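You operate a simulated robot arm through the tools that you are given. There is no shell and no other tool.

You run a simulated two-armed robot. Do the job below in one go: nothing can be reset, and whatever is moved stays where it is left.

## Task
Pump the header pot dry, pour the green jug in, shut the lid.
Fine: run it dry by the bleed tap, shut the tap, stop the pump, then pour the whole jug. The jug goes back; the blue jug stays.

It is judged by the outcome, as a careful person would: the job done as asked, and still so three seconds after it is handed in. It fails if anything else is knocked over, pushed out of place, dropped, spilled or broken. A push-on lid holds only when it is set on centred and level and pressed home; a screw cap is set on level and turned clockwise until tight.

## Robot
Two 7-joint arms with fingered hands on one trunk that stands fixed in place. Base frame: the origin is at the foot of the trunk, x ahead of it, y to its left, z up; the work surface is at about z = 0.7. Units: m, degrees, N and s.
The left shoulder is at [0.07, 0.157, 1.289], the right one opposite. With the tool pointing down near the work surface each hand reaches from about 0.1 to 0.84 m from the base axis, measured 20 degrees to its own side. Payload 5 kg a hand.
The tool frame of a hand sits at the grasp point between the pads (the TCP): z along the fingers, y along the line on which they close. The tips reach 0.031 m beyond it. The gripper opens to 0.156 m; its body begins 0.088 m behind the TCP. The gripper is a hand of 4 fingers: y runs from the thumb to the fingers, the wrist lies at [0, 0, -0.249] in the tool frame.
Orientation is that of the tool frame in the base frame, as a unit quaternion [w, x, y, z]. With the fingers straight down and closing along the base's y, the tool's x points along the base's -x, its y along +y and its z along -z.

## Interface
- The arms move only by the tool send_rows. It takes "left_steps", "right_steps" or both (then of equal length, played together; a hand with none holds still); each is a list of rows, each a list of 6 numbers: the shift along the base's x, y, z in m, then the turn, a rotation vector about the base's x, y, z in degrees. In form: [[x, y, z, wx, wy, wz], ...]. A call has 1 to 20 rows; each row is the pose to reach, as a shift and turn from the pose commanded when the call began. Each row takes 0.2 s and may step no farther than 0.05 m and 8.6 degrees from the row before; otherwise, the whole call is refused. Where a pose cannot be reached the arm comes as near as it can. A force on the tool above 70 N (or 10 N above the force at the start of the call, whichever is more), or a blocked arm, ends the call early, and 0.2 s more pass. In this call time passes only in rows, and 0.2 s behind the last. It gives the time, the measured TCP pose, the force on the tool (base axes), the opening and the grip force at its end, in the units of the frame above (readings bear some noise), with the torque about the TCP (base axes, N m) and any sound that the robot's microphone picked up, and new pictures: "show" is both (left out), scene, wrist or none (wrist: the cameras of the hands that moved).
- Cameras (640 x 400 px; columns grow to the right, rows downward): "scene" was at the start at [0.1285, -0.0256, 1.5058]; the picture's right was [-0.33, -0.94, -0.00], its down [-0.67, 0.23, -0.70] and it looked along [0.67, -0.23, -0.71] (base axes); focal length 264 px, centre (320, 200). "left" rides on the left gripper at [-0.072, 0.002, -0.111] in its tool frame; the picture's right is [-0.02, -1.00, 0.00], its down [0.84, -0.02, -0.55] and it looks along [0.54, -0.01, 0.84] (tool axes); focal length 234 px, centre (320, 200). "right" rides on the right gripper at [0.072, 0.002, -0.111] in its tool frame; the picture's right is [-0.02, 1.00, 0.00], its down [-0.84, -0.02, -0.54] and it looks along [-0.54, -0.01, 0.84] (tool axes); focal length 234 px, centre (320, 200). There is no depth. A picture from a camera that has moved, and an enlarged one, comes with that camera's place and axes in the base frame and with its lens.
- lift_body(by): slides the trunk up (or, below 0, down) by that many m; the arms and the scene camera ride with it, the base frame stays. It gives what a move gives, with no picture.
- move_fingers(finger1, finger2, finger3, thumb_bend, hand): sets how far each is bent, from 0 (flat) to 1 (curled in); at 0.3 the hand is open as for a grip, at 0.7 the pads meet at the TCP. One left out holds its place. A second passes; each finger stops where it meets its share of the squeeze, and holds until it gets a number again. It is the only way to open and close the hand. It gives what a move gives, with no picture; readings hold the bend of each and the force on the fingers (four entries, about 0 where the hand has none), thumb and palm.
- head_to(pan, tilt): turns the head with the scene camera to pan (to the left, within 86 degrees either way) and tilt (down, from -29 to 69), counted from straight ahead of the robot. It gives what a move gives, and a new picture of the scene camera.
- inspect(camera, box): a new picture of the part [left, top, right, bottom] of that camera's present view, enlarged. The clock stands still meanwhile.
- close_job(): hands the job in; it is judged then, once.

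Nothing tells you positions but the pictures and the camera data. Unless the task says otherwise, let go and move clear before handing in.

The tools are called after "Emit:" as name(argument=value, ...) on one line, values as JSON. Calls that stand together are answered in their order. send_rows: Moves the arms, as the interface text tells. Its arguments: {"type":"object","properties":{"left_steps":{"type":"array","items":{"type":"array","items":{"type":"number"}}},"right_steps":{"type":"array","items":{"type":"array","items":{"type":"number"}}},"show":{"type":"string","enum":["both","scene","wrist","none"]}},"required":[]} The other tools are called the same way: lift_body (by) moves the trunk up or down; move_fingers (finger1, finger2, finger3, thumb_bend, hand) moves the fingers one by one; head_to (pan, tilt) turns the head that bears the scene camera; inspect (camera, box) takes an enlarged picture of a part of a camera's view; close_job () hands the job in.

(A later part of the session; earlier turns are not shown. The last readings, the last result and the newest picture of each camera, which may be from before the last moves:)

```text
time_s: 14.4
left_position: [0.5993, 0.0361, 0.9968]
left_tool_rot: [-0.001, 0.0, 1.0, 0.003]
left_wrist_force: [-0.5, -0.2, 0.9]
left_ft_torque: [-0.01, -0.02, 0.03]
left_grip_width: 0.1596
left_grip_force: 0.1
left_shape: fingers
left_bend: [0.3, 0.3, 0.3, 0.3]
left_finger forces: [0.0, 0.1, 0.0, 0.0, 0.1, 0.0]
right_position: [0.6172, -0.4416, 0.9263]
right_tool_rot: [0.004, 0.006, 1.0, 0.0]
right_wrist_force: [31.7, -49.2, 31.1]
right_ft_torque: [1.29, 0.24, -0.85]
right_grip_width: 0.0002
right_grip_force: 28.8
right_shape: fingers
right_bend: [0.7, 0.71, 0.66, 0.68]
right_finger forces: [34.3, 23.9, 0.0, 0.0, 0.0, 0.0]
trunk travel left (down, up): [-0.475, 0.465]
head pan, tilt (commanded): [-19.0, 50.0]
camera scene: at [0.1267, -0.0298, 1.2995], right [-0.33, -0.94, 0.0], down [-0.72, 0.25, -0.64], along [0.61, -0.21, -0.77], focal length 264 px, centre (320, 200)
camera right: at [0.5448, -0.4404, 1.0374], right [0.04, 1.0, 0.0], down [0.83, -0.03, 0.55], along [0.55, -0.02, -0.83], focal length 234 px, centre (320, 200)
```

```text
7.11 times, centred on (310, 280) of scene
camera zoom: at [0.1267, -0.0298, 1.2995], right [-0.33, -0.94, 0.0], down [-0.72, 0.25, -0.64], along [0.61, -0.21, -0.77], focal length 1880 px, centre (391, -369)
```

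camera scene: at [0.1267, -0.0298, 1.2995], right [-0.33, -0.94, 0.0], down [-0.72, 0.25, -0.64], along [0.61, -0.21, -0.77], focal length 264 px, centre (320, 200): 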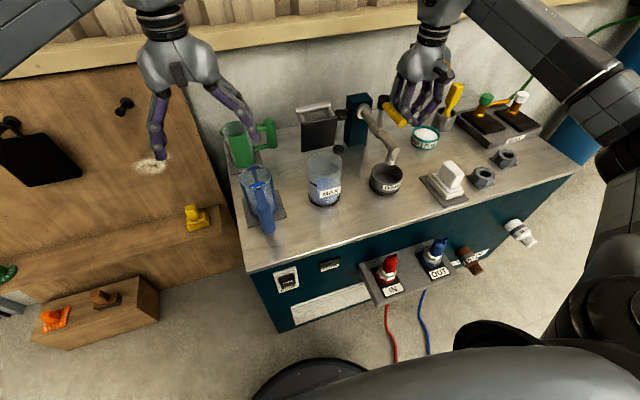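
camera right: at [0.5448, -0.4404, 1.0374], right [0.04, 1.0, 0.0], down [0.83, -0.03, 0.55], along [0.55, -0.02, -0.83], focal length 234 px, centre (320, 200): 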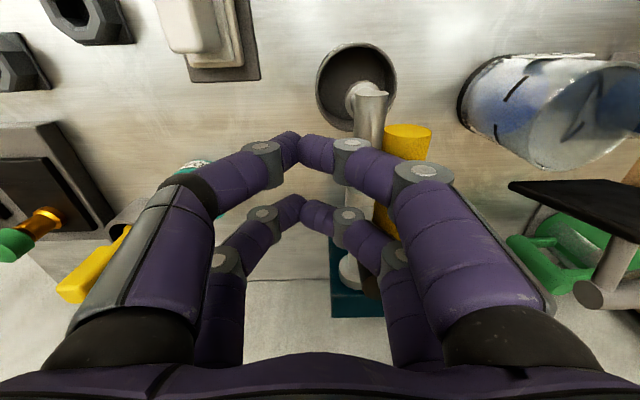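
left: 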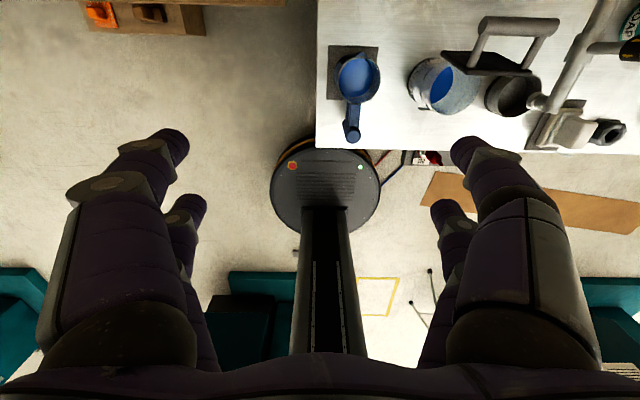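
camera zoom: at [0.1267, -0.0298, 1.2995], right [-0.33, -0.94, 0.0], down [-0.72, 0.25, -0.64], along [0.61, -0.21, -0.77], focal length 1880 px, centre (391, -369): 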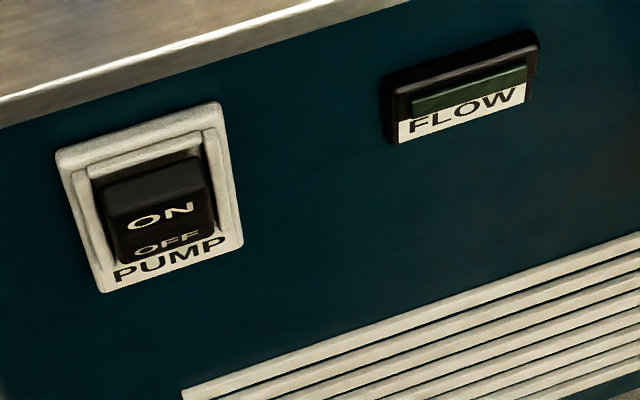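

The lever is hard against its open stop, and the sight glass has emptied, while the pot still holds blue fluid. So the pump must be off. I back the right hand off and raise it clear.

Emit:
send_rows(right_steps=[[0.005, -0.015, 0, 0, 0, 0], [0.01, -0.03, 0.01, 0, 0, 0], [0.01, -0.04, 0.05, 0, 0, 0], [0.01, -0.05, 0.1, 0, 0, 0], [0, -0.07, 0.12, 0, 0, 0]], show="both")

Emit:
inspect(camera="scene", box=[290, 80, 450, 220])

Emit:
inspect(camera="right", box=[280, 60, 640, 300])

```text
refused: row 4 steps farther than a row can; nothing moved
```

```text
2.86 times, centred on (370, 150) of scene
camera zoom: at [0.1267, -0.0298, 1.2995], right [-0.33, -0.94, 0.0], down [-0.72, 0.25, -0.64], along [0.61, -0.21, -0.77], focal length 755 px, centre (177, 343)
```

zoom: 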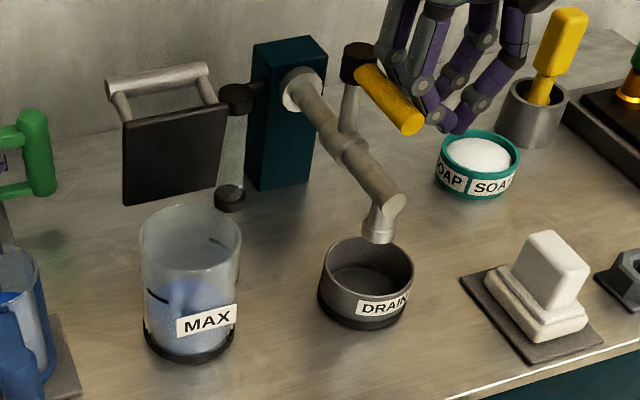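

```text
1.67 times, centred on (460, 180) of right
camera zoom: at [0.5448, -0.4404, 1.0374], right [0.04, 1.0, 0.0], down [0.83, -0.03, 0.55], along [0.55, -0.02, -0.83], focal length 390 px, centre (87, 233)
```

zoom: 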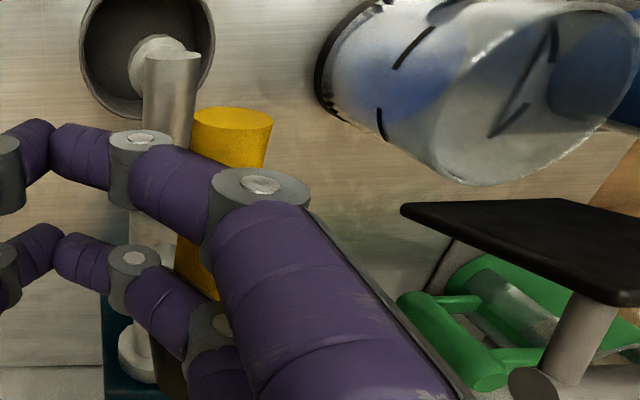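

The lever is exactly in line with the pipe: fully open. I retreat with smaller steps.

Emit:
send_rows(right_steps=[[0.005, -0.015, 0, 0, 0, 0], [0.008, -0.03, 0.01, 0, 0, 0], [0.008, -0.04, 0.05, 0, 0, 0], [0.005, -0.05, 0.09, 0, 0, 0], [0, -0.07, 0.12, 0, 0, 0]], show="scene")

Emit:
inspect(camera="scene", box=[290, 80, 450, 220])

```text
time_s: 15.6
left_position: [0.5967, 0.0409, 0.9985]
left_tool_rot: [0.0, 0.0, 1.0, 0.0]
left_wrist_force: [0.3, -0.9, 0.2]
left_ft_torque: [0.01, -0.02, 0.01]
left_grip_width: 0.1594
left_grip_force: 0.1
left_shape: fingers
left_bend: [0.3, 0.3, 0.3, 0.3]
left_finger forces: [0.1, 0.1, 0.0, 0.0, 0.0, 0.1]
right_position: [0.6142, -0.5008, 1.0452]
right_tool_rot: [0.001, -0.001, 1.0, -0.001]
right_wrist_force: [0.5, 0.4, -0.4]
right_ft_torque: [0.0, -0.03, -0.02]
right_grip_width: 0.004
right_grip_force: 0.1
right_shape: fingers
right_bend: [0.7, 0.7, 0.7, 0.7]
right_finger forces: [0.0, 0.0, 0.0, 0.1, 0.1, 0.0]
trunk travel left (down, up): [-0.475, 0.465]
head pan, tilt (commanded): [-19.0, 50.0]
camera scene: at [0.1235, -0.0242, 1.2992], right [-0.33, -0.95, 0.0], down [-0.72, 0.25, -0.64], along [0.61, -0.21, -0.77], focal length 264 px, centre (320, 200)
```

scene: 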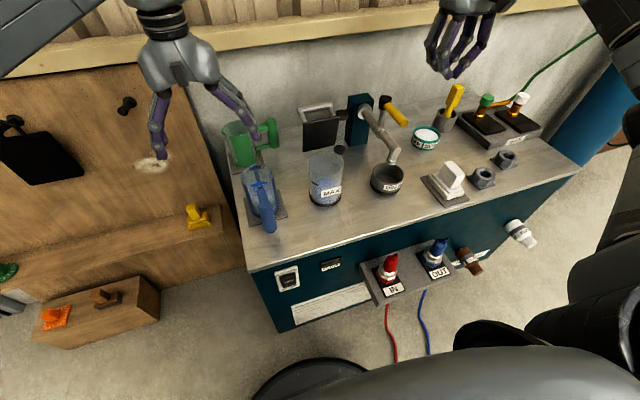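

```text
2.86 times, centred on (370, 150) of scene
camera zoom: at [0.1235, -0.0242, 1.2992], right [-0.33, -0.95, 0.0], down [-0.72, 0.25, -0.64], along [0.61, -0.21, -0.77], focal length 755 px, centre (177, 343)
```

zoom: 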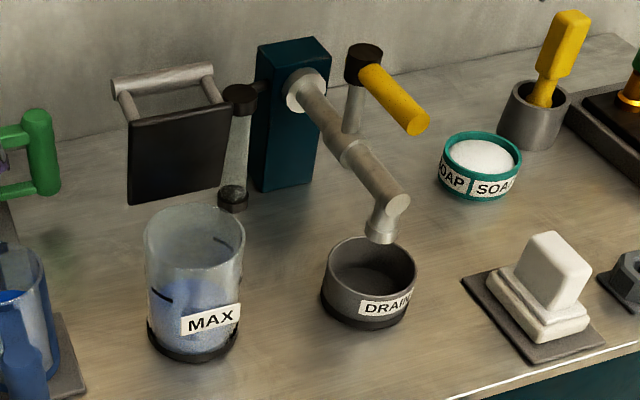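

The tap is open and nothing flows, so the pump needs switching ON. I make a left fist and bring it in front of the PUMP rocker (about x=0.43, y=-0.04, z=0.61), pitched 35° forward.

Emit:
move_fingers(hand="left", finger1=0.7, finger2=0.7, finger3=0.7, thumb_bend=0.7)

Emit:
send_rows(left_steps=[[-0.045, -0.015, 0, 0, 0, 0], [-0.09, -0.03, 0, 0, 0, 0], [-0.135, -0.045, 0, 0, 0, 0], [-0.18, -0.06, 0, 0, 0, 0], [-0.225, -0.075, 0, 0, 0, 0], [-0.255, -0.08, -0.03, 0, -7, 0], [-0.265, -0.08, -0.075, 0, -14, 0], [-0.27, -0.08, -0.12, 0, -21, 0], [-0.27, -0.08, -0.165, 0, -28, 0], [-0.27, -0.08, -0.21, 0, -35, 0], [-0.27, -0.08, -0.25, 0, -35, 0], [-0.27, -0.08, -0.29, 0, -35, 0]], show="both")

```text
time_s: 16.6
left_position: [0.5976, 0.0402, 0.9978]
left_tool_rot: [0.0, 0.0, 1.0, 0.0]
left_wrist_force: [-0.2, 0.2, -0.7]
left_ft_torque: [0.02, 0.04, 0.02]
left_grip_width: 0.0047
left_grip_force: 0.0
left_shape: fingers
left_bend: [0.7, 0.7, 0.7, 0.7]
left_finger forces: [0.0, 0.0, 0.1, 0.0, 0.0, 0.0]
right_position: [0.6157, -0.5023, 1.0449]
right_tool_rot: [0.001, 0.001, 1.0, 0.001]
right_wrist_force: [-0.1, 0.4, -0.1]
right_ft_torque: [0.02, 0.0, -0.01]
right_grip_width: 0.004
right_grip_force: 0.0
right_shape: fingers
right_bend: [0.7, 0.7, 0.7, 0.7]
right_finger forces: [0.0, 0.1, 0.0, 0.0, 0.0, 0.0]
trunk travel left (down, up): [-0.475, 0.465]
head pan, tilt (commanded): [-19.0, 50.0]
```

```text
time_s: 19.2
left_position: [0.3318, -0.0408, 0.7094]
left_tool_rot: [0.303, -0.004, 0.953, -0.002]
left_wrist_force: [0.3, -0.7, 0.8]
left_ft_torque: [0.01, -0.04, -0.01]
left_grip_width: 0.0045
left_grip_force: 0.1
left_shape: fingers
left_bend: [0.7, 0.7, 0.7, 0.7]
left_finger forces: [0.0, 0.0, 0.0, 0.0, 0.0, 0.0]
right_position: [0.6164, -0.5024, 1.0438]
right_tool_rot: [0.0, 0.0, 1.0, 0.0]
right_wrist_force: [-0.4, -0.3, -0.6]
right_ft_torque: [0.0, 0.01, 0.0]
right_grip_width: 0.0042
right_grip_force: 0.1
right_shape: fingers
right_bend: [0.7, 0.7, 0.7, 0.7]
right_finger forces: [0.0, 0.0, 0.0, 0.0, 0.0, 0.0]
trunk travel left (down, up): [-0.475, 0.465]
head pan, tilt (commanded): [-19.0, 50.0]
camera scene: at [0.1249, -0.0247, 1.2992], right [-0.33, -0.95, 0.0], down [-0.72, 0.25, -0.64], along [0.61, -0.21, -0.77], focal length 264 px, centre (320, 200)
camera left: at [0.3284, -0.0376, 0.8409], right [0.03, -1.0, 0.02], down [-1.0, -0.03, -0.04], along [0.04, -0.02, -1.0], focal length 234 px, centre (320, 200)
```

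scene: 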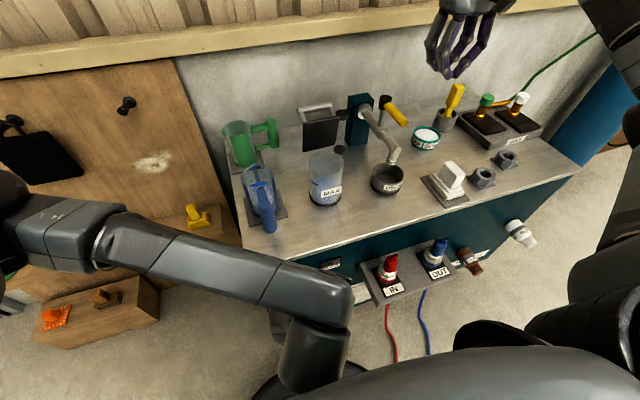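
left: 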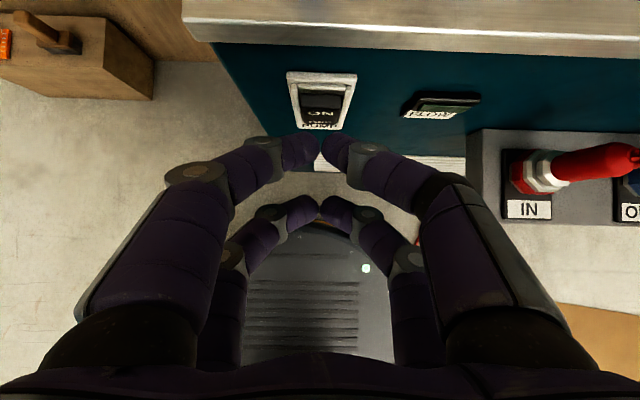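

Emit:
inspect(camera="left", box=[280, 60, 365, 140])

```text
5.00 times, centred on (322, 100) of left
camera zoom: at [0.3284, -0.0376, 0.8409], right [0.03, -1.0, 0.02], down [-1.0, -0.03, -0.04], along [0.04, -0.02, -1.0], focal length 1171 px, centre (308, 700)
```

zoom: 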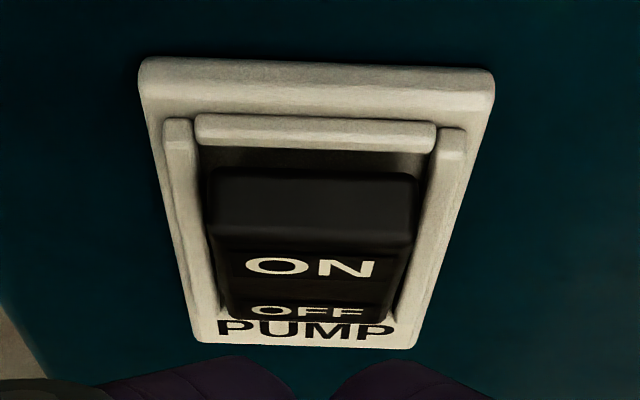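

The rocker is a tilted paddle with its top (ON half, z≈0.62) standing out: OFF now. I lower the fist to that height and press forward in small steps.

Emit:
send_rows(left_steps=[[0, 0, -0.04, 0, 0, 0], [0, 0, -0.074, 0, 0, 0], [0.02, 0, -0.074, 0, 0, 0], [0.035, 0, -0.074, 0, 0, 0], [0.042, 0, -0.074, 0, 0, 0], [0.048, 0, -0.074, 0, 0, 0]], show="both")

Emit:
inspect(camera="left", box=[240, 20, 400, 200])

```text
time_s: 20.6
left_position: [0.3757, -0.039, 0.6331]
left_tool_rot: [0.301, 0.001, 0.954, -0.001]
left_wrist_force: [0.2, 0.5, -0.6]
left_ft_torque: [0.01, 0.01, -0.01]
left_grip_width: 0.0048
left_grip_force: 0.1
left_shape: fingers
left_bend: [0.7, 0.7, 0.7, 0.7]
left_finger forces: [0.0, 0.0, 0.0, 0.0, 0.1, 0.0]
right_position: [0.6144, -0.5021, 1.0433]
right_tool_rot: [0.0, 0.001, 1.0, 0.0]
right_wrist_force: [0.0, 0.0, 0.8]
right_ft_torque: [0.01, -0.03, -0.03]
right_grip_width: 0.0043
right_grip_force: 0.1
right_shape: fingers
right_bend: [0.7, 0.7, 0.7, 0.7]
right_finger forces: [0.0, 0.0, 0.0, 0.0, 0.0, 0.0]
trunk travel left (down, up): [-0.475, 0.465]
head pan, tilt (commanded): [-19.0, 50.0]
camera scene: at [0.1247, -0.0243, 1.2991], right [-0.33, -0.95, 0.0], down [-0.72, 0.25, -0.64], along [0.61, -0.21, -0.77], focal length 264 px, centre (320, 200)
camera left: at [0.3722, -0.0374, 0.7652], right [0.02, -1.0, 0.01], down [-1.0, -0.02, -0.03], along [0.03, -0.01, -1.0], focal length 234 px, centre (320, 200)
```

scene: 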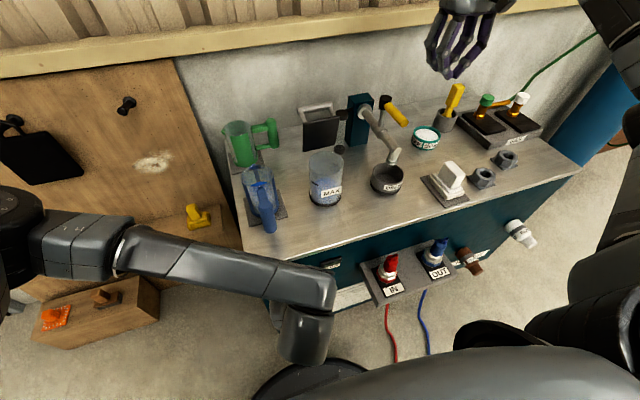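
left: 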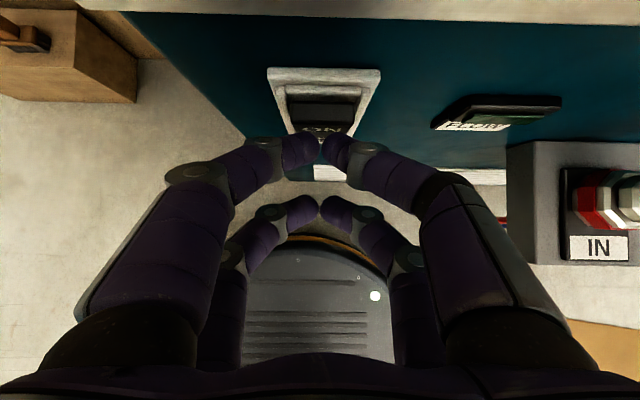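

```text
2.22 times, centred on (320, 110) of left
camera zoom: at [0.3722, -0.0374, 0.7652], right [0.02, -1.0, 0.01], down [-1.0, -0.02, -0.03], along [0.03, -0.01, -1.0], focal length 520 px, centre (320, 400)
```

zoom: 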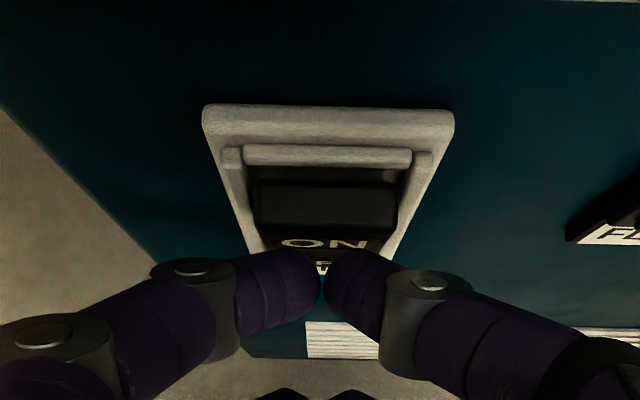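

Emit:
send_rows(left_steps=[[0.005, 0, 0, 0, 0, 0], [0.01, 0, 0, 0, 0, 0], [0.014, 0, 0, 0, 0, 0], [0.018, 0, 0, 0, 0, 0]], show="wrist")

Emit:
inspect(camera="left", box=[240, 20, 400, 200])

Emit:
inspect(camera="scene", box=[290, 80, 450, 220])

```text
time_s: 21.6
left_position: [0.3922, -0.0385, 0.6332]
left_tool_rot: [0.299, 0.001, 0.954, 0.0]
left_wrist_force: [-7.6, 0.8, 0.6]
left_ft_torque: [0.01, 0.06, 0.04]
left_grip_width: 0.0042
left_grip_force: 3.3
left_shape: fingers
left_bend: [0.7, 0.7, 0.7, 0.7]
left_finger forces: [5.2, 0.0, 0.0, 0.0, 1.7, 0.1]
right_position: [0.6146, -0.5014, 1.0443]
right_tool_rot: [0.0, 0.0, 1.0, 0.0]
right_wrist_force: [-1.2, -0.7, 0.5]
right_ft_torque: [0.02, 0.01, 0.01]
right_grip_width: 0.0039
right_grip_force: 0.1
right_shape: fingers
right_bend: [0.7, 0.7, 0.7, 0.7]
right_finger forces: [0.0, 0.1, 0.0, 0.1, 0.0, 0.0]
trunk travel left (down, up): [-0.475, 0.465]
head pan, tilt (commanded): [-19.0, 50.0]
camera left: at [0.3882, -0.0374, 0.7651], right [0.02, -1.0, 0.01], down [-1.0, -0.02, -0.03], along [0.03, -0.01, -1.0], focal length 234 px, centre (320, 200)
```

left: 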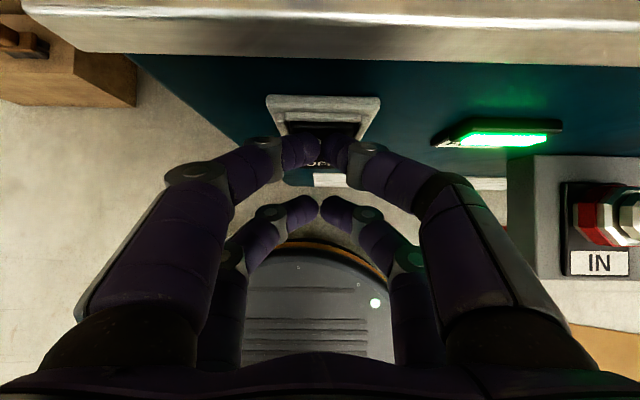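

```text
2.22 times, centred on (320, 110) of left
camera zoom: at [0.3882, -0.0374, 0.7651], right [0.02, -1.0, 0.01], down [-1.0, -0.02, -0.03], along [0.03, -0.01, -1.0], focal length 520 px, centre (320, 400)
```

zoom: 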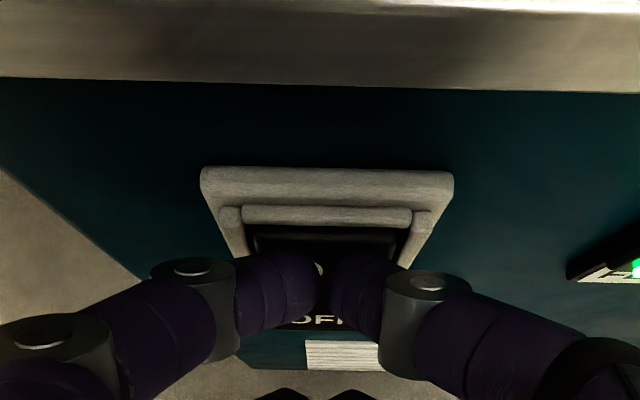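

```text
2.86 times, centred on (370, 150) of scene
camera zoom: at [0.1236, -0.0242, 1.2993], right [-0.33, -0.95, 0.0], down [-0.72, 0.25, -0.64], along [0.61, -0.21, -0.77], focal length 755 px, centre (177, 343)
```

zoom: 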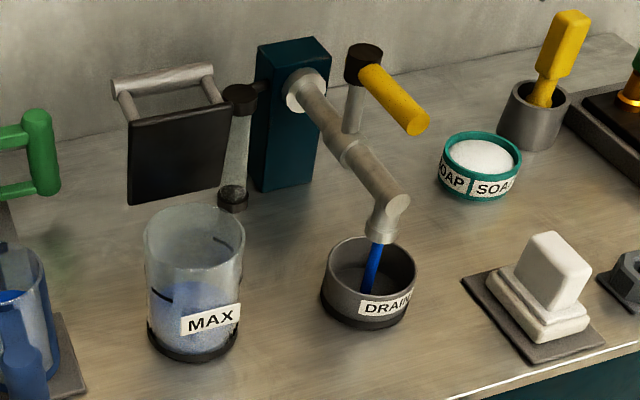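

The FLOW lamp is lit and the spout runs. I press a few mm further so the rocker latches, then back off a little and check it holds.

Emit:
send_rows(left_steps=[[0.004, 0, 0, 0, 0, 0], [0.006, 0, 0, 0, 0, 0], [-0.01, 0, 0, 0, 0, 0], [-0.04, 0, 0, 0, 0, 0], [-0.06, 0, 0, 0, 0, 0]], show="wrist")

Emit:
inspect(camera="left", box=[240, 20, 480, 200])

Emit:
inspect(camera="scene", box=[290, 80, 450, 220])

```text
time_s: 22.8
left_position: [0.3348, -0.0394, 0.6336]
left_tool_rot: [0.302, 0.0, 0.953, 0.001]
left_wrist_force: [-0.5, -0.4, 1.0]
left_ft_torque: [0.0, 0.01, -0.01]
left_grip_width: 0.0042
left_grip_force: 0.0
left_shape: fingers
left_bend: [0.7, 0.7, 0.7, 0.7]
left_finger forces: [0.0, 0.1, 0.0, 0.1, 0.1, 0.0]
right_position: [0.6161, -0.5012, 1.0452]
right_tool_rot: [0.0, -0.001, 1.0, 0.0]
right_wrist_force: [0.1, -0.3, 0.1]
right_ft_torque: [0.03, 0.0, 0.0]
right_grip_width: 0.004
right_grip_force: 0.0
right_shape: fingers
right_bend: [0.7, 0.7, 0.7, 0.7]
right_finger forces: [0.0, 0.1, 0.0, 0.1, 0.1, 0.1]
trunk travel left (down, up): [-0.475, 0.465]
head pan, tilt (commanded): [-19.0, 50.0]
camera left: at [0.331, -0.0373, 0.7654], right [0.02, -1.0, 0.01], down [-1.0, -0.02, -0.04], along [0.04, -0.01, -1.0], focal length 234 px, centre (320, 200)
```

left: 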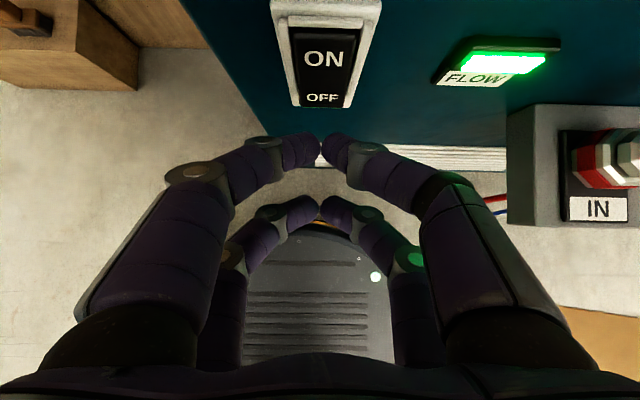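

```text
2.22 times, centred on (360, 110) of left
camera zoom: at [0.331, -0.0373, 0.7654], right [0.02, -1.0, 0.01], down [-1.0, -0.02, -0.04], along [0.04, -0.01, -1.0], focal length 520 px, centre (231, 400)
```

zoom: 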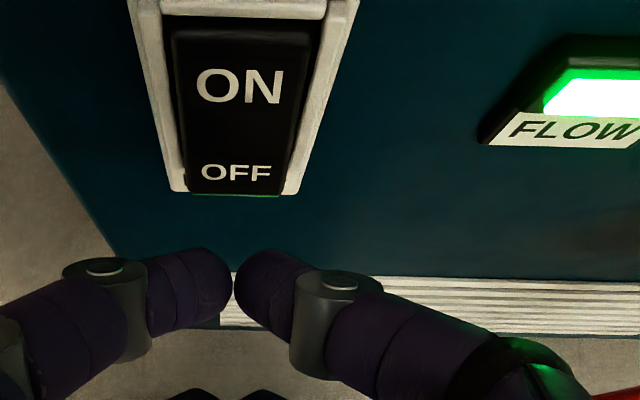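

```text
2.86 times, centred on (370, 150) of scene
camera zoom: at [0.1251, -0.0245, 1.2991], right [-0.33, -0.95, 0.0], down [-0.72, 0.25, -0.64], along [0.61, -0.21, -0.77], focal length 755 px, centre (177, 343)
```

zoom: 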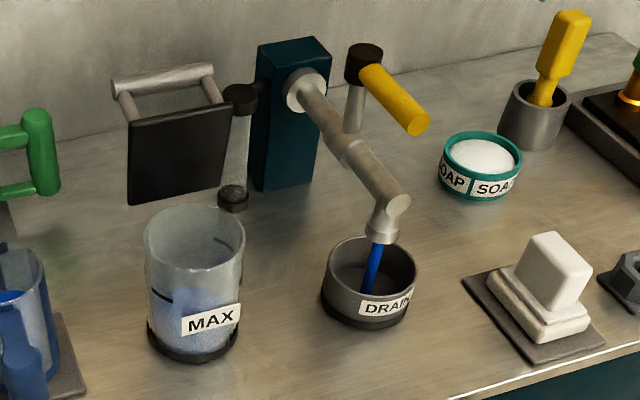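

Pump ON is latched and the spout is running. While it drains I bring the right fist round to the +y side of the lever, ready to shut it.

Emit:
send_rows(right_steps=[[0, 0.04, 0, 0, 0, 0], [0, 0.08, 0, 0, 0, 0], [0, 0.12, 0, 0, 0, 0], [0, 0.158, 0, 0, 0, 0], [0, 0.158, -0.04, 0, 0, 0], [0, 0.158, -0.08, 0, 0, 0], [0, 0.158, -0.117, 0, 0, 0]], show="both")

Emit:
inspect(camera="scene", box=[290, 80, 450, 220])

```text
time_s: 24.4
left_position: [0.335, -0.0388, 0.6331]
left_tool_rot: [0.301, 0.001, 0.954, 0.001]
left_wrist_force: [0.0, 0.3, 0.5]
left_ft_torque: [0.0, 0.04, 0.0]
left_grip_width: 0.0041
left_grip_force: 0.1
left_shape: fingers
left_bend: [0.7, 0.7, 0.7, 0.7]
left_finger forces: [0.0, 0.0, 0.1, 0.1, 0.0, 0.0]
right_position: [0.614, -0.3451, 0.928]
right_tool_rot: [0.0, -0.001, 1.0, 0.001]
right_wrist_force: [0.3, -0.5, 0.4]
right_ft_torque: [-0.01, 0.0, 0.01]
right_grip_width: 0.0041
right_grip_force: 0.1
right_shape: fingers
right_bend: [0.7, 0.7, 0.7, 0.7]
right_finger forces: [0.1, 0.0, 0.0, 0.0, 0.1, 0.0]
trunk travel left (down, up): [-0.475, 0.465]
head pan, tilt (commanded): [-19.0, 50.0]
camera scene: at [0.1251, -0.0254, 1.2991], right [-0.33, -0.95, 0.0], down [-0.72, 0.25, -0.64], along [0.61, -0.21, -0.77], focal length 264 px, centre (320, 200)
camera right: at [0.5421, -0.345, 1.0395], right [0.02, 1.0, 0.0], down [0.84, -0.02, 0.54], along [0.54, -0.01, -0.84], focal length 234 px, centre (320, 200)
```

scene: 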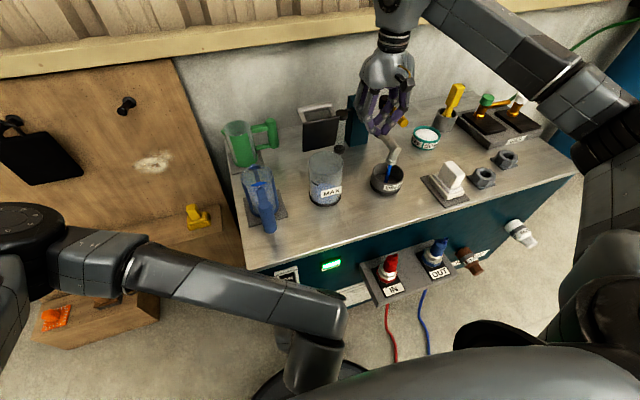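
right: 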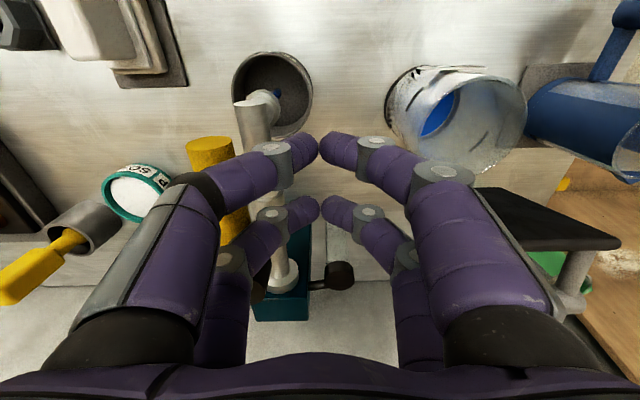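

```text
2.86 times, centred on (370, 150) of scene
camera zoom: at [0.1251, -0.0254, 1.2991], right [-0.33, -0.95, 0.0], down [-0.72, 0.25, -0.64], along [0.61, -0.21, -0.77], focal length 755 px, centre (177, 343)
```

zoom: 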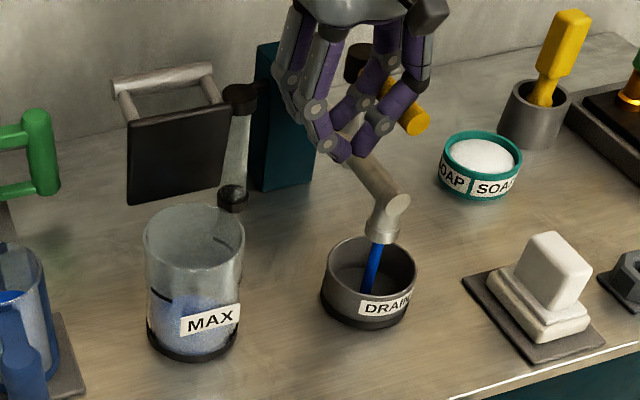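

The level is falling. I hold still for a few seconds and watch.

Emit:
send_rows(right_steps=[[0, 0, 0, 0, 0, 0], [0, 0, 0, 0, 0, 0], [0, 0, 0, 0, 0, 0], [0, 0, 0, 0, 0, 0], [0, 0, 0, 0, 0, 0], [0, 0, 0, 0, 0, 0], [0, 0, 0, 0, 0, 0], [0, 0, 0, 0, 0, 0], [0, 0, 0, 0, 0, 0], [0, 0, 0, 0, 0, 0], [0, 0, 0, 0, 0, 0], [0, 0, 0, 0, 0, 0], [0, 0, 0, 0, 0, 0], [0, 0, 0, 0, 0, 0], [0, 0, 0, 0, 0, 0], [0, 0, 0, 0, 0, 0], [0, 0, 0, 0, 0, 0], [0, 0, 0, 0, 0, 0], [0, 0, 0, 0, 0, 0], [0, 0, 0, 0, 0, 0]], show="none")

Emit:
inspect(camera="scene", box=[290, 130, 410, 220])

Emit:
inspect(camera="right", box=[360, 40, 560, 180])

```text
time_s: 28.6
left_position: [0.334, -0.0386, 0.6341]
left_tool_rot: [0.3, -0.001, 0.954, 0.0]
left_wrist_force: [0.0, 1.1, -0.2]
left_ft_torque: [-0.01, 0.0, 0.01]
left_grip_width: 0.0041
left_grip_force: 0.0
left_shape: fingers
left_bend: [0.7, 0.7, 0.7, 0.7]
left_finger forces: [0.0, 0.1, 0.0, 0.0, 0.1, 0.1]
right_position: [0.6124, -0.344, 0.9275]
right_tool_rot: [0.001, 0.0, 1.0, -0.001]
right_wrist_force: [0.3, -0.4, 0.1]
right_ft_torque: [0.0, -0.02, -0.01]
right_grip_width: 0.0042
right_grip_force: 0.1
right_shape: fingers
right_bend: [0.7, 0.7, 0.7, 0.7]
right_finger forces: [0.0, 0.0, 0.0, 0.1, 0.0, 0.0]
trunk travel left (down, up): [-0.475, 0.465]
head pan, tilt (commanded): [-19.0, 50.0]
```

```text
4.44 times, centred on (350, 175) of scene
camera zoom: at [0.1246, -0.0243, 1.2992], right [-0.33, -0.95, 0.0], down [-0.72, 0.25, -0.64], along [0.61, -0.21, -0.77], focal length 1175 px, centre (187, 311)
```

zoom: 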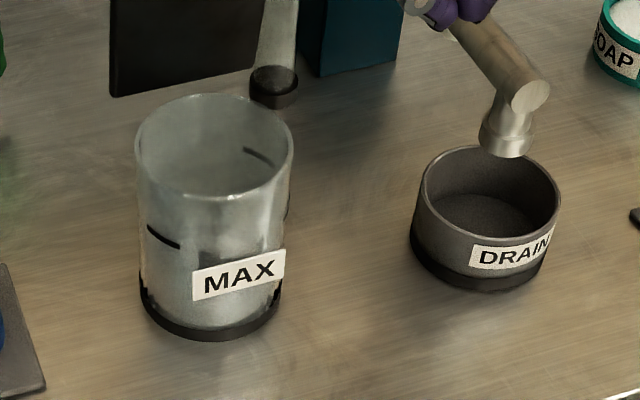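

```text
2.86 times, centred on (460, 110) of right
camera zoom: at [0.5417, -0.3441, 1.0403], right [0.02, 1.0, 0.0], down [0.84, -0.02, 0.54], along [0.54, -0.01, -0.84], focal length 669 px, centre (-80, 457)
```

zoom: 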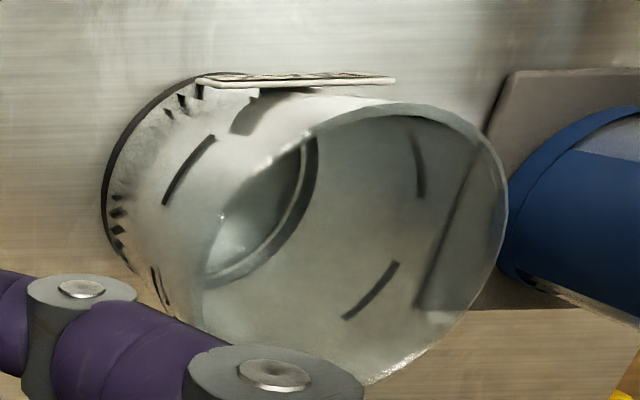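

The pot is dry and the stream has stopped. I now swing the lever back to -y to shut the tap.

Emit:
send_rows(right_steps=[[-0.006, -0.025, 0, 0, 0, 0], [-0.01, -0.045, 0, 0, 0, 0], [-0.012, -0.065, 0, 0, 0, 0], [-0.01, -0.083, 0, 0, 0, 0], [-0.003, -0.098, 0, 0, 0, 0], [0.006, -0.11, 0, 0, 0, 0], [0.016, -0.12, 0, 0, 0, 0], [0.024, -0.124, 0, 0, 0, 0]], show="both")

Emit:
inspect(camera="scene", box=[330, 70, 450, 200])

```text
time_s: 30.4
left_position: [0.3329, -0.039, 0.6344]
left_tool_rot: [0.301, 0.0, 0.954, 0.0]
left_wrist_force: [-0.8, -0.4, 0.8]
left_ft_torque: [0.01, 0.01, 0.01]
left_grip_width: 0.0041
left_grip_force: 0.1
left_shape: fingers
left_bend: [0.7, 0.7, 0.7, 0.7]
left_finger forces: [0.0, 0.0, 0.1, 0.0, 0.0, 0.0]
right_position: [0.6387, -0.4695, 0.928]
right_tool_rot: [-0.001, 0.001, 1.0, 0.001]
right_wrist_force: [-3.3, 0.5, -1.7]
right_ft_torque: [0.0, 0.05, 0.02]
right_grip_width: 0.004
right_grip_force: 2.1
right_shape: fingers
right_bend: [0.7, 0.7, 0.7, 0.7]
right_finger forces: [0.1, 1.8, 1.7, 0.1, 0.0, 0.0]
trunk travel left (down, up): [-0.475, 0.465]
head pan, tilt (commanded): [-19.0, 50.0]
camera scene: at [0.1241, -0.0241, 1.2992], right [-0.33, -0.95, 0.0], down [-0.72, 0.25, -0.64], along [0.61, -0.21, -0.77], focal length 264 px, centre (320, 200)
camera right: at [0.566, -0.4686, 1.0398], right [0.02, 1.0, 0.0], down [0.84, -0.02, 0.54], along [0.54, -0.01, -0.84], focal length 234 px, centre (320, 200)
```

scene: 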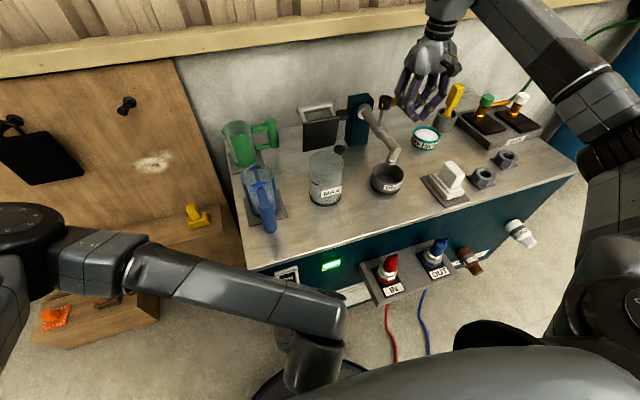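
right: 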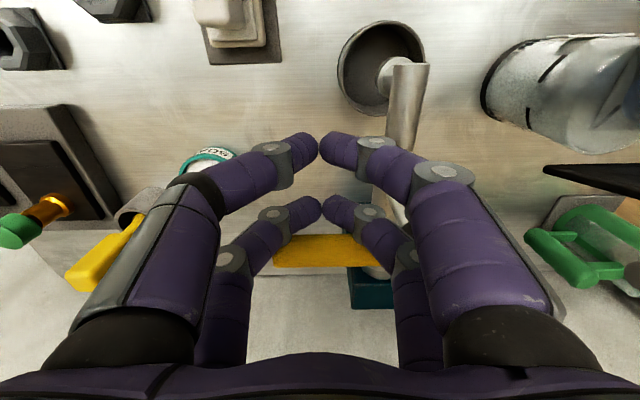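

```text
3.08 times, centred on (390, 135) of scene
camera zoom: at [0.1241, -0.0241, 1.2992], right [-0.33, -0.95, 0.0], down [-0.72, 0.25, -0.64], along [0.61, -0.21, -0.77], focal length 813 px, centre (105, 400)
```

zoom: 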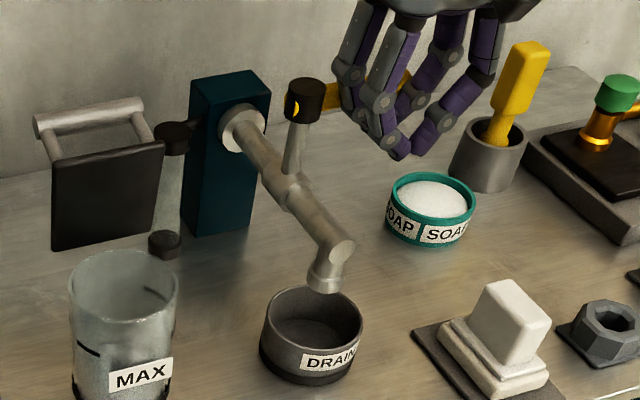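

Emit:
send_rows(right_steps=[[0.003, 0, 0, 0, 0, 0], [0.006, 0, 0, 0, 0, 0], [0.008, 0, 0, 0, 0, 0]], show="none")

```text
time_s: 31.2
left_position: [0.3314, -0.0385, 0.6357]
left_tool_rot: [0.302, 0.001, 0.953, 0.0]
left_wrist_force: [-0.1, -0.7, 0.0]
left_ft_torque: [0.05, 0.03, 0.01]
left_grip_width: 0.004
left_grip_force: 0.1
left_shape: fingers
left_bend: [0.7, 0.7, 0.7, 0.7]
left_finger forces: [0.0, 0.0, 0.0, 0.1, 0.0, 0.0]
right_position: [0.6402, -0.4706, 0.9296]
right_tool_rot: [-0.004, 0.0, 1.0, 0.0]
right_wrist_force: [-44.9, 1.8, -8.9]
right_ft_torque: [-0.04, 0.47, 0.7]
right_grip_width: 0.004
right_grip_force: 22.7
right_shape: fingers
right_bend: [0.7, 0.69, 0.7, 0.7]
right_finger forces: [0.1, 32.1, 13.0, 0.0, 0.1, 0.1]
trunk travel left (down, up): [-0.475, 0.465]
head pan, tilt (commanded): [-19.0, 50.0]
```

The lever is firm against its shut stop. I back the right hand away and up, and press the lower (OFF) half of the rocker with the left fist.

Emit:
send_rows(right_steps=[[-0.015, 0, 0, 0, 0, 0], [-0.04, 0, 0.0, 0, 0, 0], [-0.05, 0, 0.04, 0, 0, 0], [-0.06, -0.01, 0.08, 0, 0, 0], [-0.06, -0.02, 0.12, 0, 0, 0], [-0.06, -0.02, 0.12, 0, 0, 0], [-0.06, -0.02, 0.12, 0, 0, 0], [-0.06, -0.02, 0.12, 0, 0, 0]], left_steps=[[0, 0, -0.02, 0, 0, 0], [0, 0, -0.046, 0, 0, 0], [0.02, 0, -0.046, 0, 0, 0], [0.038, 0, -0.046, 0, 0, 0], [0.044, 0, -0.046, 0, 0, 0], [0.05, 0, -0.046, 0, 0, 0], [0.055, 0, -0.046, 0, 0, 0], [0.06, 0, -0.046, 0, 0, 0]], show="both")

Emit:
inspect(camera="left", box=[240, 20, 480, 200])

```text
time_s: 33.0
left_position: [0.3895, -0.0382, 0.5869]
left_tool_rot: [0.298, 0.002, 0.955, 0.0]
left_wrist_force: [-18.5, -0.1, -5.2]
left_ft_torque: [-0.02, 0.4, 0.12]
left_grip_width: 0.0035
left_grip_force: 9.9
left_shape: fingers
left_bend: [0.7, 0.7, 0.7, 0.7]
left_finger forces: [16.7, 0.0, 0.0, 0.0, 2.9, 0.0]
right_position: [0.5835, -0.4876, 1.0483]
right_tool_rot: [0.001, 0.0, 1.0, 0.0]
right_wrist_force: [-0.4, -0.1, 0.1]
right_ft_torque: [-0.02, -0.01, -0.02]
right_grip_width: 0.004
right_grip_force: 0.0
right_shape: fingers
right_bend: [0.7, 0.7, 0.7, 0.7]
right_finger forces: [0.0, 0.0, 0.1, 0.1, 0.1, 0.0]
trunk travel left (down, up): [-0.475, 0.465]
head pan, tilt (commanded): [-19.0, 50.0]
camera scene: at [0.1225, -0.0234, 1.2992], right [-0.33, -0.95, 0.0], down [-0.72, 0.25, -0.64], along [0.61, -0.21, -0.77], focal length 264 px, centre (320, 200)
camera right: at [0.5123, -0.487, 1.1606], right [0.02, 1.0, 0.0], down [0.84, -0.02, 0.55], along [0.55, -0.01, -0.84], focal length 234 px, centre (320, 200)
camera left: at [0.3861, -0.0372, 0.7182], right [0.02, -1.0, 0.01], down [-1.0, -0.02, -0.03], along [0.03, -0.01, -1.0], focal length 234 px, centre (320, 200)
```

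scene: 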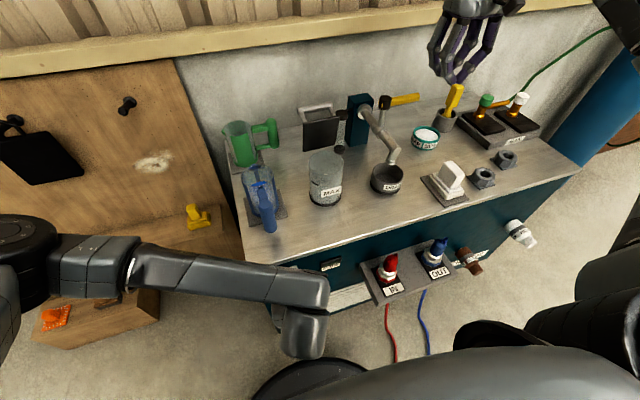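
right: 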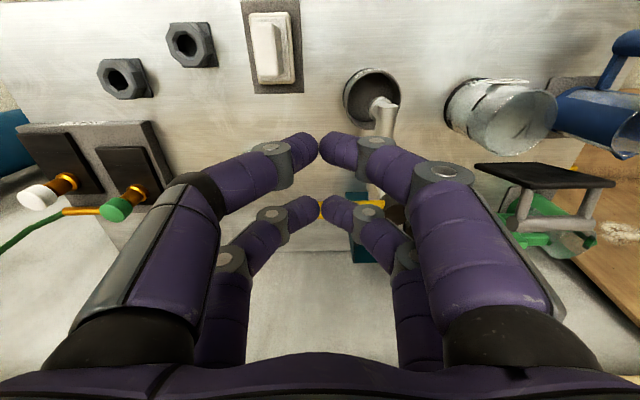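
left: 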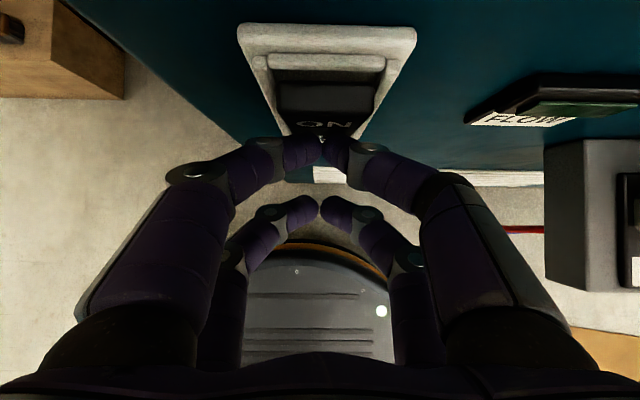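

```text
2.22 times, centred on (360, 110) of left
camera zoom: at [0.3861, -0.0372, 0.7182], right [0.02, -1.0, 0.01], down [-1.0, -0.02, -0.03], along [0.03, -0.01, -1.0], focal length 520 px, centre (231, 400)
```

zoom: 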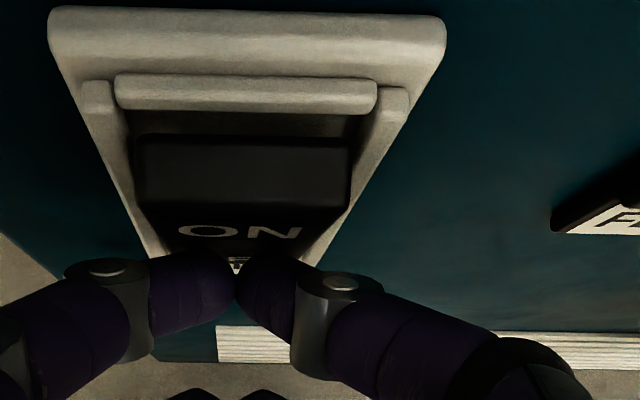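

The FLOW lamp is out and the rocker's top stands out again: pump OFF, tap shut, pot dry. I withdraw the left hand up and aside, and reopen the right hand.

Emit:
send_rows(left_steps=[[-0.03, 0, 0, 0, 0, 0], [-0.06, 0, 0.01, 0, 0, 0], [-0.07, 0.01, 0.055, 0, 0, 0], [-0.07, 0.03, 0.1, 0, 0, 0], [-0.07, 0.05, 0.14, 0, 7, 0], [-0.06, 0.07, 0.18, 0, 14, 0], [-0.05, 0.09, 0.22, 0, 21, 0], [-0.05, 0.11, 0.26, 0, 28, 0], [-0.05, 0.13, 0.3, 0, 35, 0], [-0.05, 0.16, 0.33, 0, 35, 0], [-0.05, 0.2, 0.35, 0, 35, 0]], show="scene")

Emit:
move_fingers(hand="right", finger1=0.3, finger2=0.3, finger3=0.3, thumb_bend=0.3)

Emit:
inspect(camera="scene", box=[250, 240, 370, 310])

Emit:
inspect(camera="scene", box=[210, 90, 350, 240])

Emit:
inspect(camera="right", box=[440, 60, 640, 280])

```text
time_s: 35.4
left_position: [0.343, 0.1635, 0.9383]
left_tool_rot: [0.0, 0.001, 1.0, -0.001]
left_wrist_force: [-0.5, 0.6, 0.5]
left_ft_torque: [-0.03, 0.0, -0.01]
left_grip_width: 0.0044
left_grip_force: 0.0
left_shape: fingers
left_bend: [0.7, 0.7, 0.7, 0.7]
left_finger forces: [0.0, 0.1, 0.0, 0.1, 0.1, 0.1]
right_position: [0.585, -0.4869, 1.0488]
right_tool_rot: [0.001, 0.0, 1.0, -0.001]
right_wrist_force: [-0.7, 1.1, 0.7]
right_ft_torque: [0.0, -0.01, 0.0]
right_grip_width: 0.0043
right_grip_force: 0.1
right_shape: fingers
right_bend: [0.7, 0.7, 0.7, 0.7]
right_finger forces: [0.0, 0.0, 0.1, 0.0, 0.0, 0.1]
trunk travel left (down, up): [-0.475, 0.465]
head pan, tilt (commanded): [-19.0, 50.0]
camera scene: at [0.1235, -0.0225, 1.2993], right [-0.33, -0.95, 0.0], down [-0.72, 0.25, -0.64], along [0.61, -0.21, -0.77], focal length 264 px, centre (320, 200)
```

scene: 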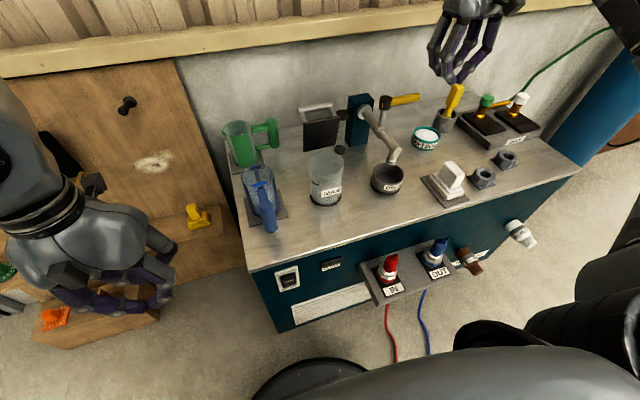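

```text
time_s: 36.4
left_position: [0.3453, 0.1624, 0.9374]
left_tool_rot: [0.0, 0.0, 1.0, 0.0]
left_wrist_force: [0.0, -0.9, 0.5]
left_ft_torque: [0.01, -0.01, 0.01]
left_grip_width: 0.0045
left_grip_force: 0.1
left_shape: fingers
left_bend: [0.7, 0.7, 0.7, 0.7]
left_finger forces: [0.0, 0.1, 0.1, 0.0, 0.0, 0.0]
right_position: [0.5865, -0.488, 1.0483]
right_tool_rot: [0.001, 0.0, 1.0, 0.0]
right_wrist_force: [0.3, 0.4, 0.5]
right_ft_torque: [-0.02, -0.01, 0.01]
right_grip_width: 0.1596
right_grip_force: 0.0
right_shape: fingers
right_bend: [0.3, 0.3, 0.3, 0.3]
right_finger forces: [0.0, 0.0, 0.0, 0.0, 0.1, 0.0]
trunk travel left (down, up): [-0.475, 0.465]
head pan, tilt (commanded): [-19.0, 50.0]
```

```text
5.33 times, centred on (310, 275) of scene
camera zoom: at [0.1245, -0.0239, 1.2992], right [-0.33, -0.95, 0.0], down [-0.72, 0.25, -0.64], along [0.61, -0.21, -0.77], focal length 1410 px, centre (373, -200)
```

zoom: 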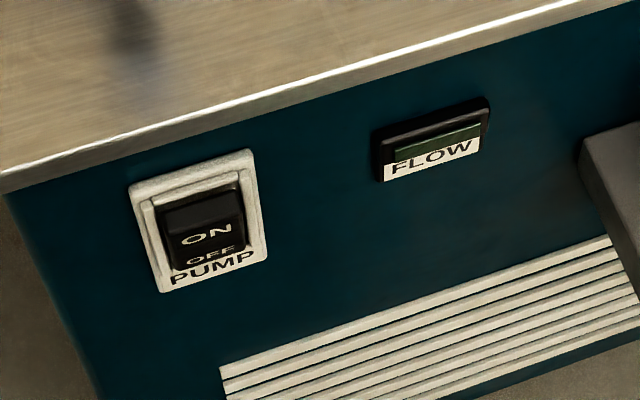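

```text
2.67 times, centred on (280, 165) of scene
camera zoom: at [0.1245, -0.0239, 1.2992], right [-0.33, -0.95, 0.0], down [-0.72, 0.25, -0.64], along [0.61, -0.21, -0.77], focal length 705 px, centre (427, 293)
```

zoom: 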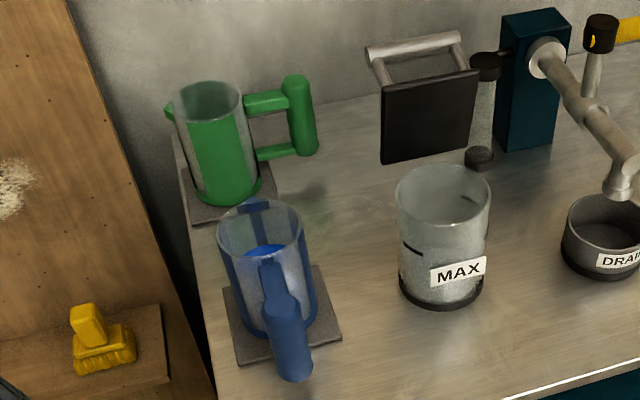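

```text
1.82 times, centred on (540, 170) of right
camera zoom: at [0.5143, -0.4874, 1.1596], right [0.02, 1.0, 0.0], down [0.84, -0.02, 0.54], along [0.54, -0.01, -0.84], focal length 426 px, centre (-80, 254)
```

zoom: 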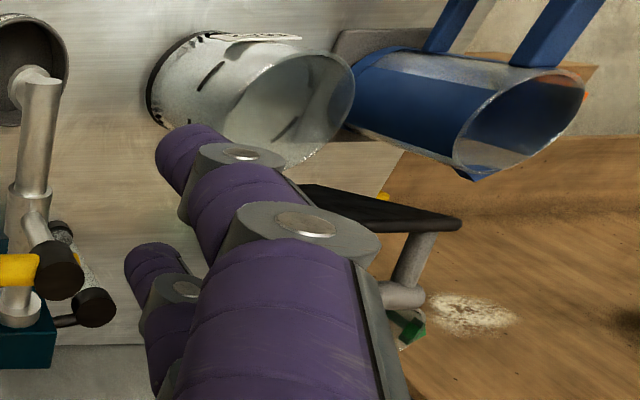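

Emit:
inspect(camera="scene", box=[215, 110, 285, 175])

Emit:
inspect(camera="scene", box=[295, 95, 350, 150])

```text
6.15 times, centred on (250, 142) of scene
camera zoom: at [0.1245, -0.0239, 1.2992], right [-0.33, -0.95, 0.0], down [-0.72, 0.25, -0.64], along [0.61, -0.21, -0.77], focal length 1627 px, centre (751, 554)
```

zoom: 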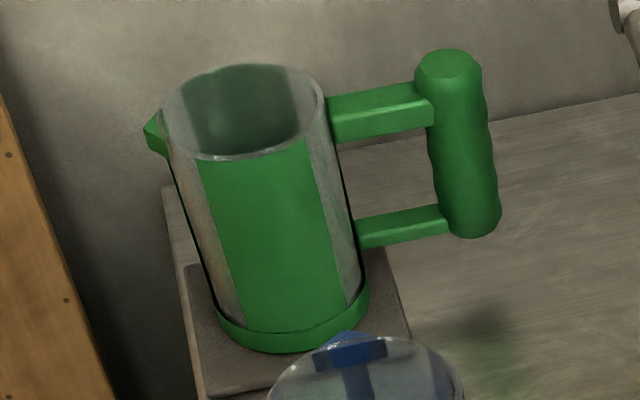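

```text
7.27 times, centred on (322, 122) of scene
camera zoom: at [0.1245, -0.0239, 1.2992], right [-0.33, -0.95, 0.0], down [-0.72, 0.25, -0.64], along [0.61, -0.21, -0.77], focal length 1922 px, centre (302, 764)
```

zoom: 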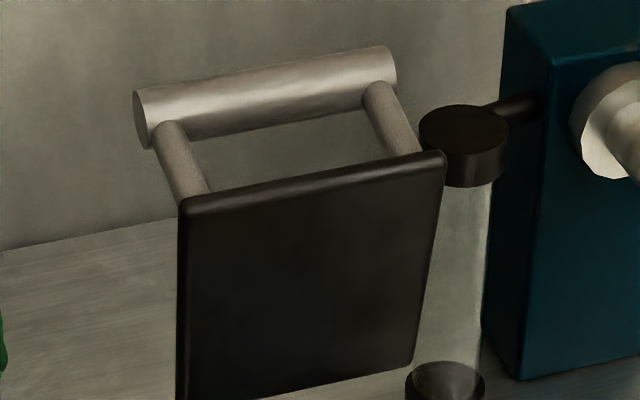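

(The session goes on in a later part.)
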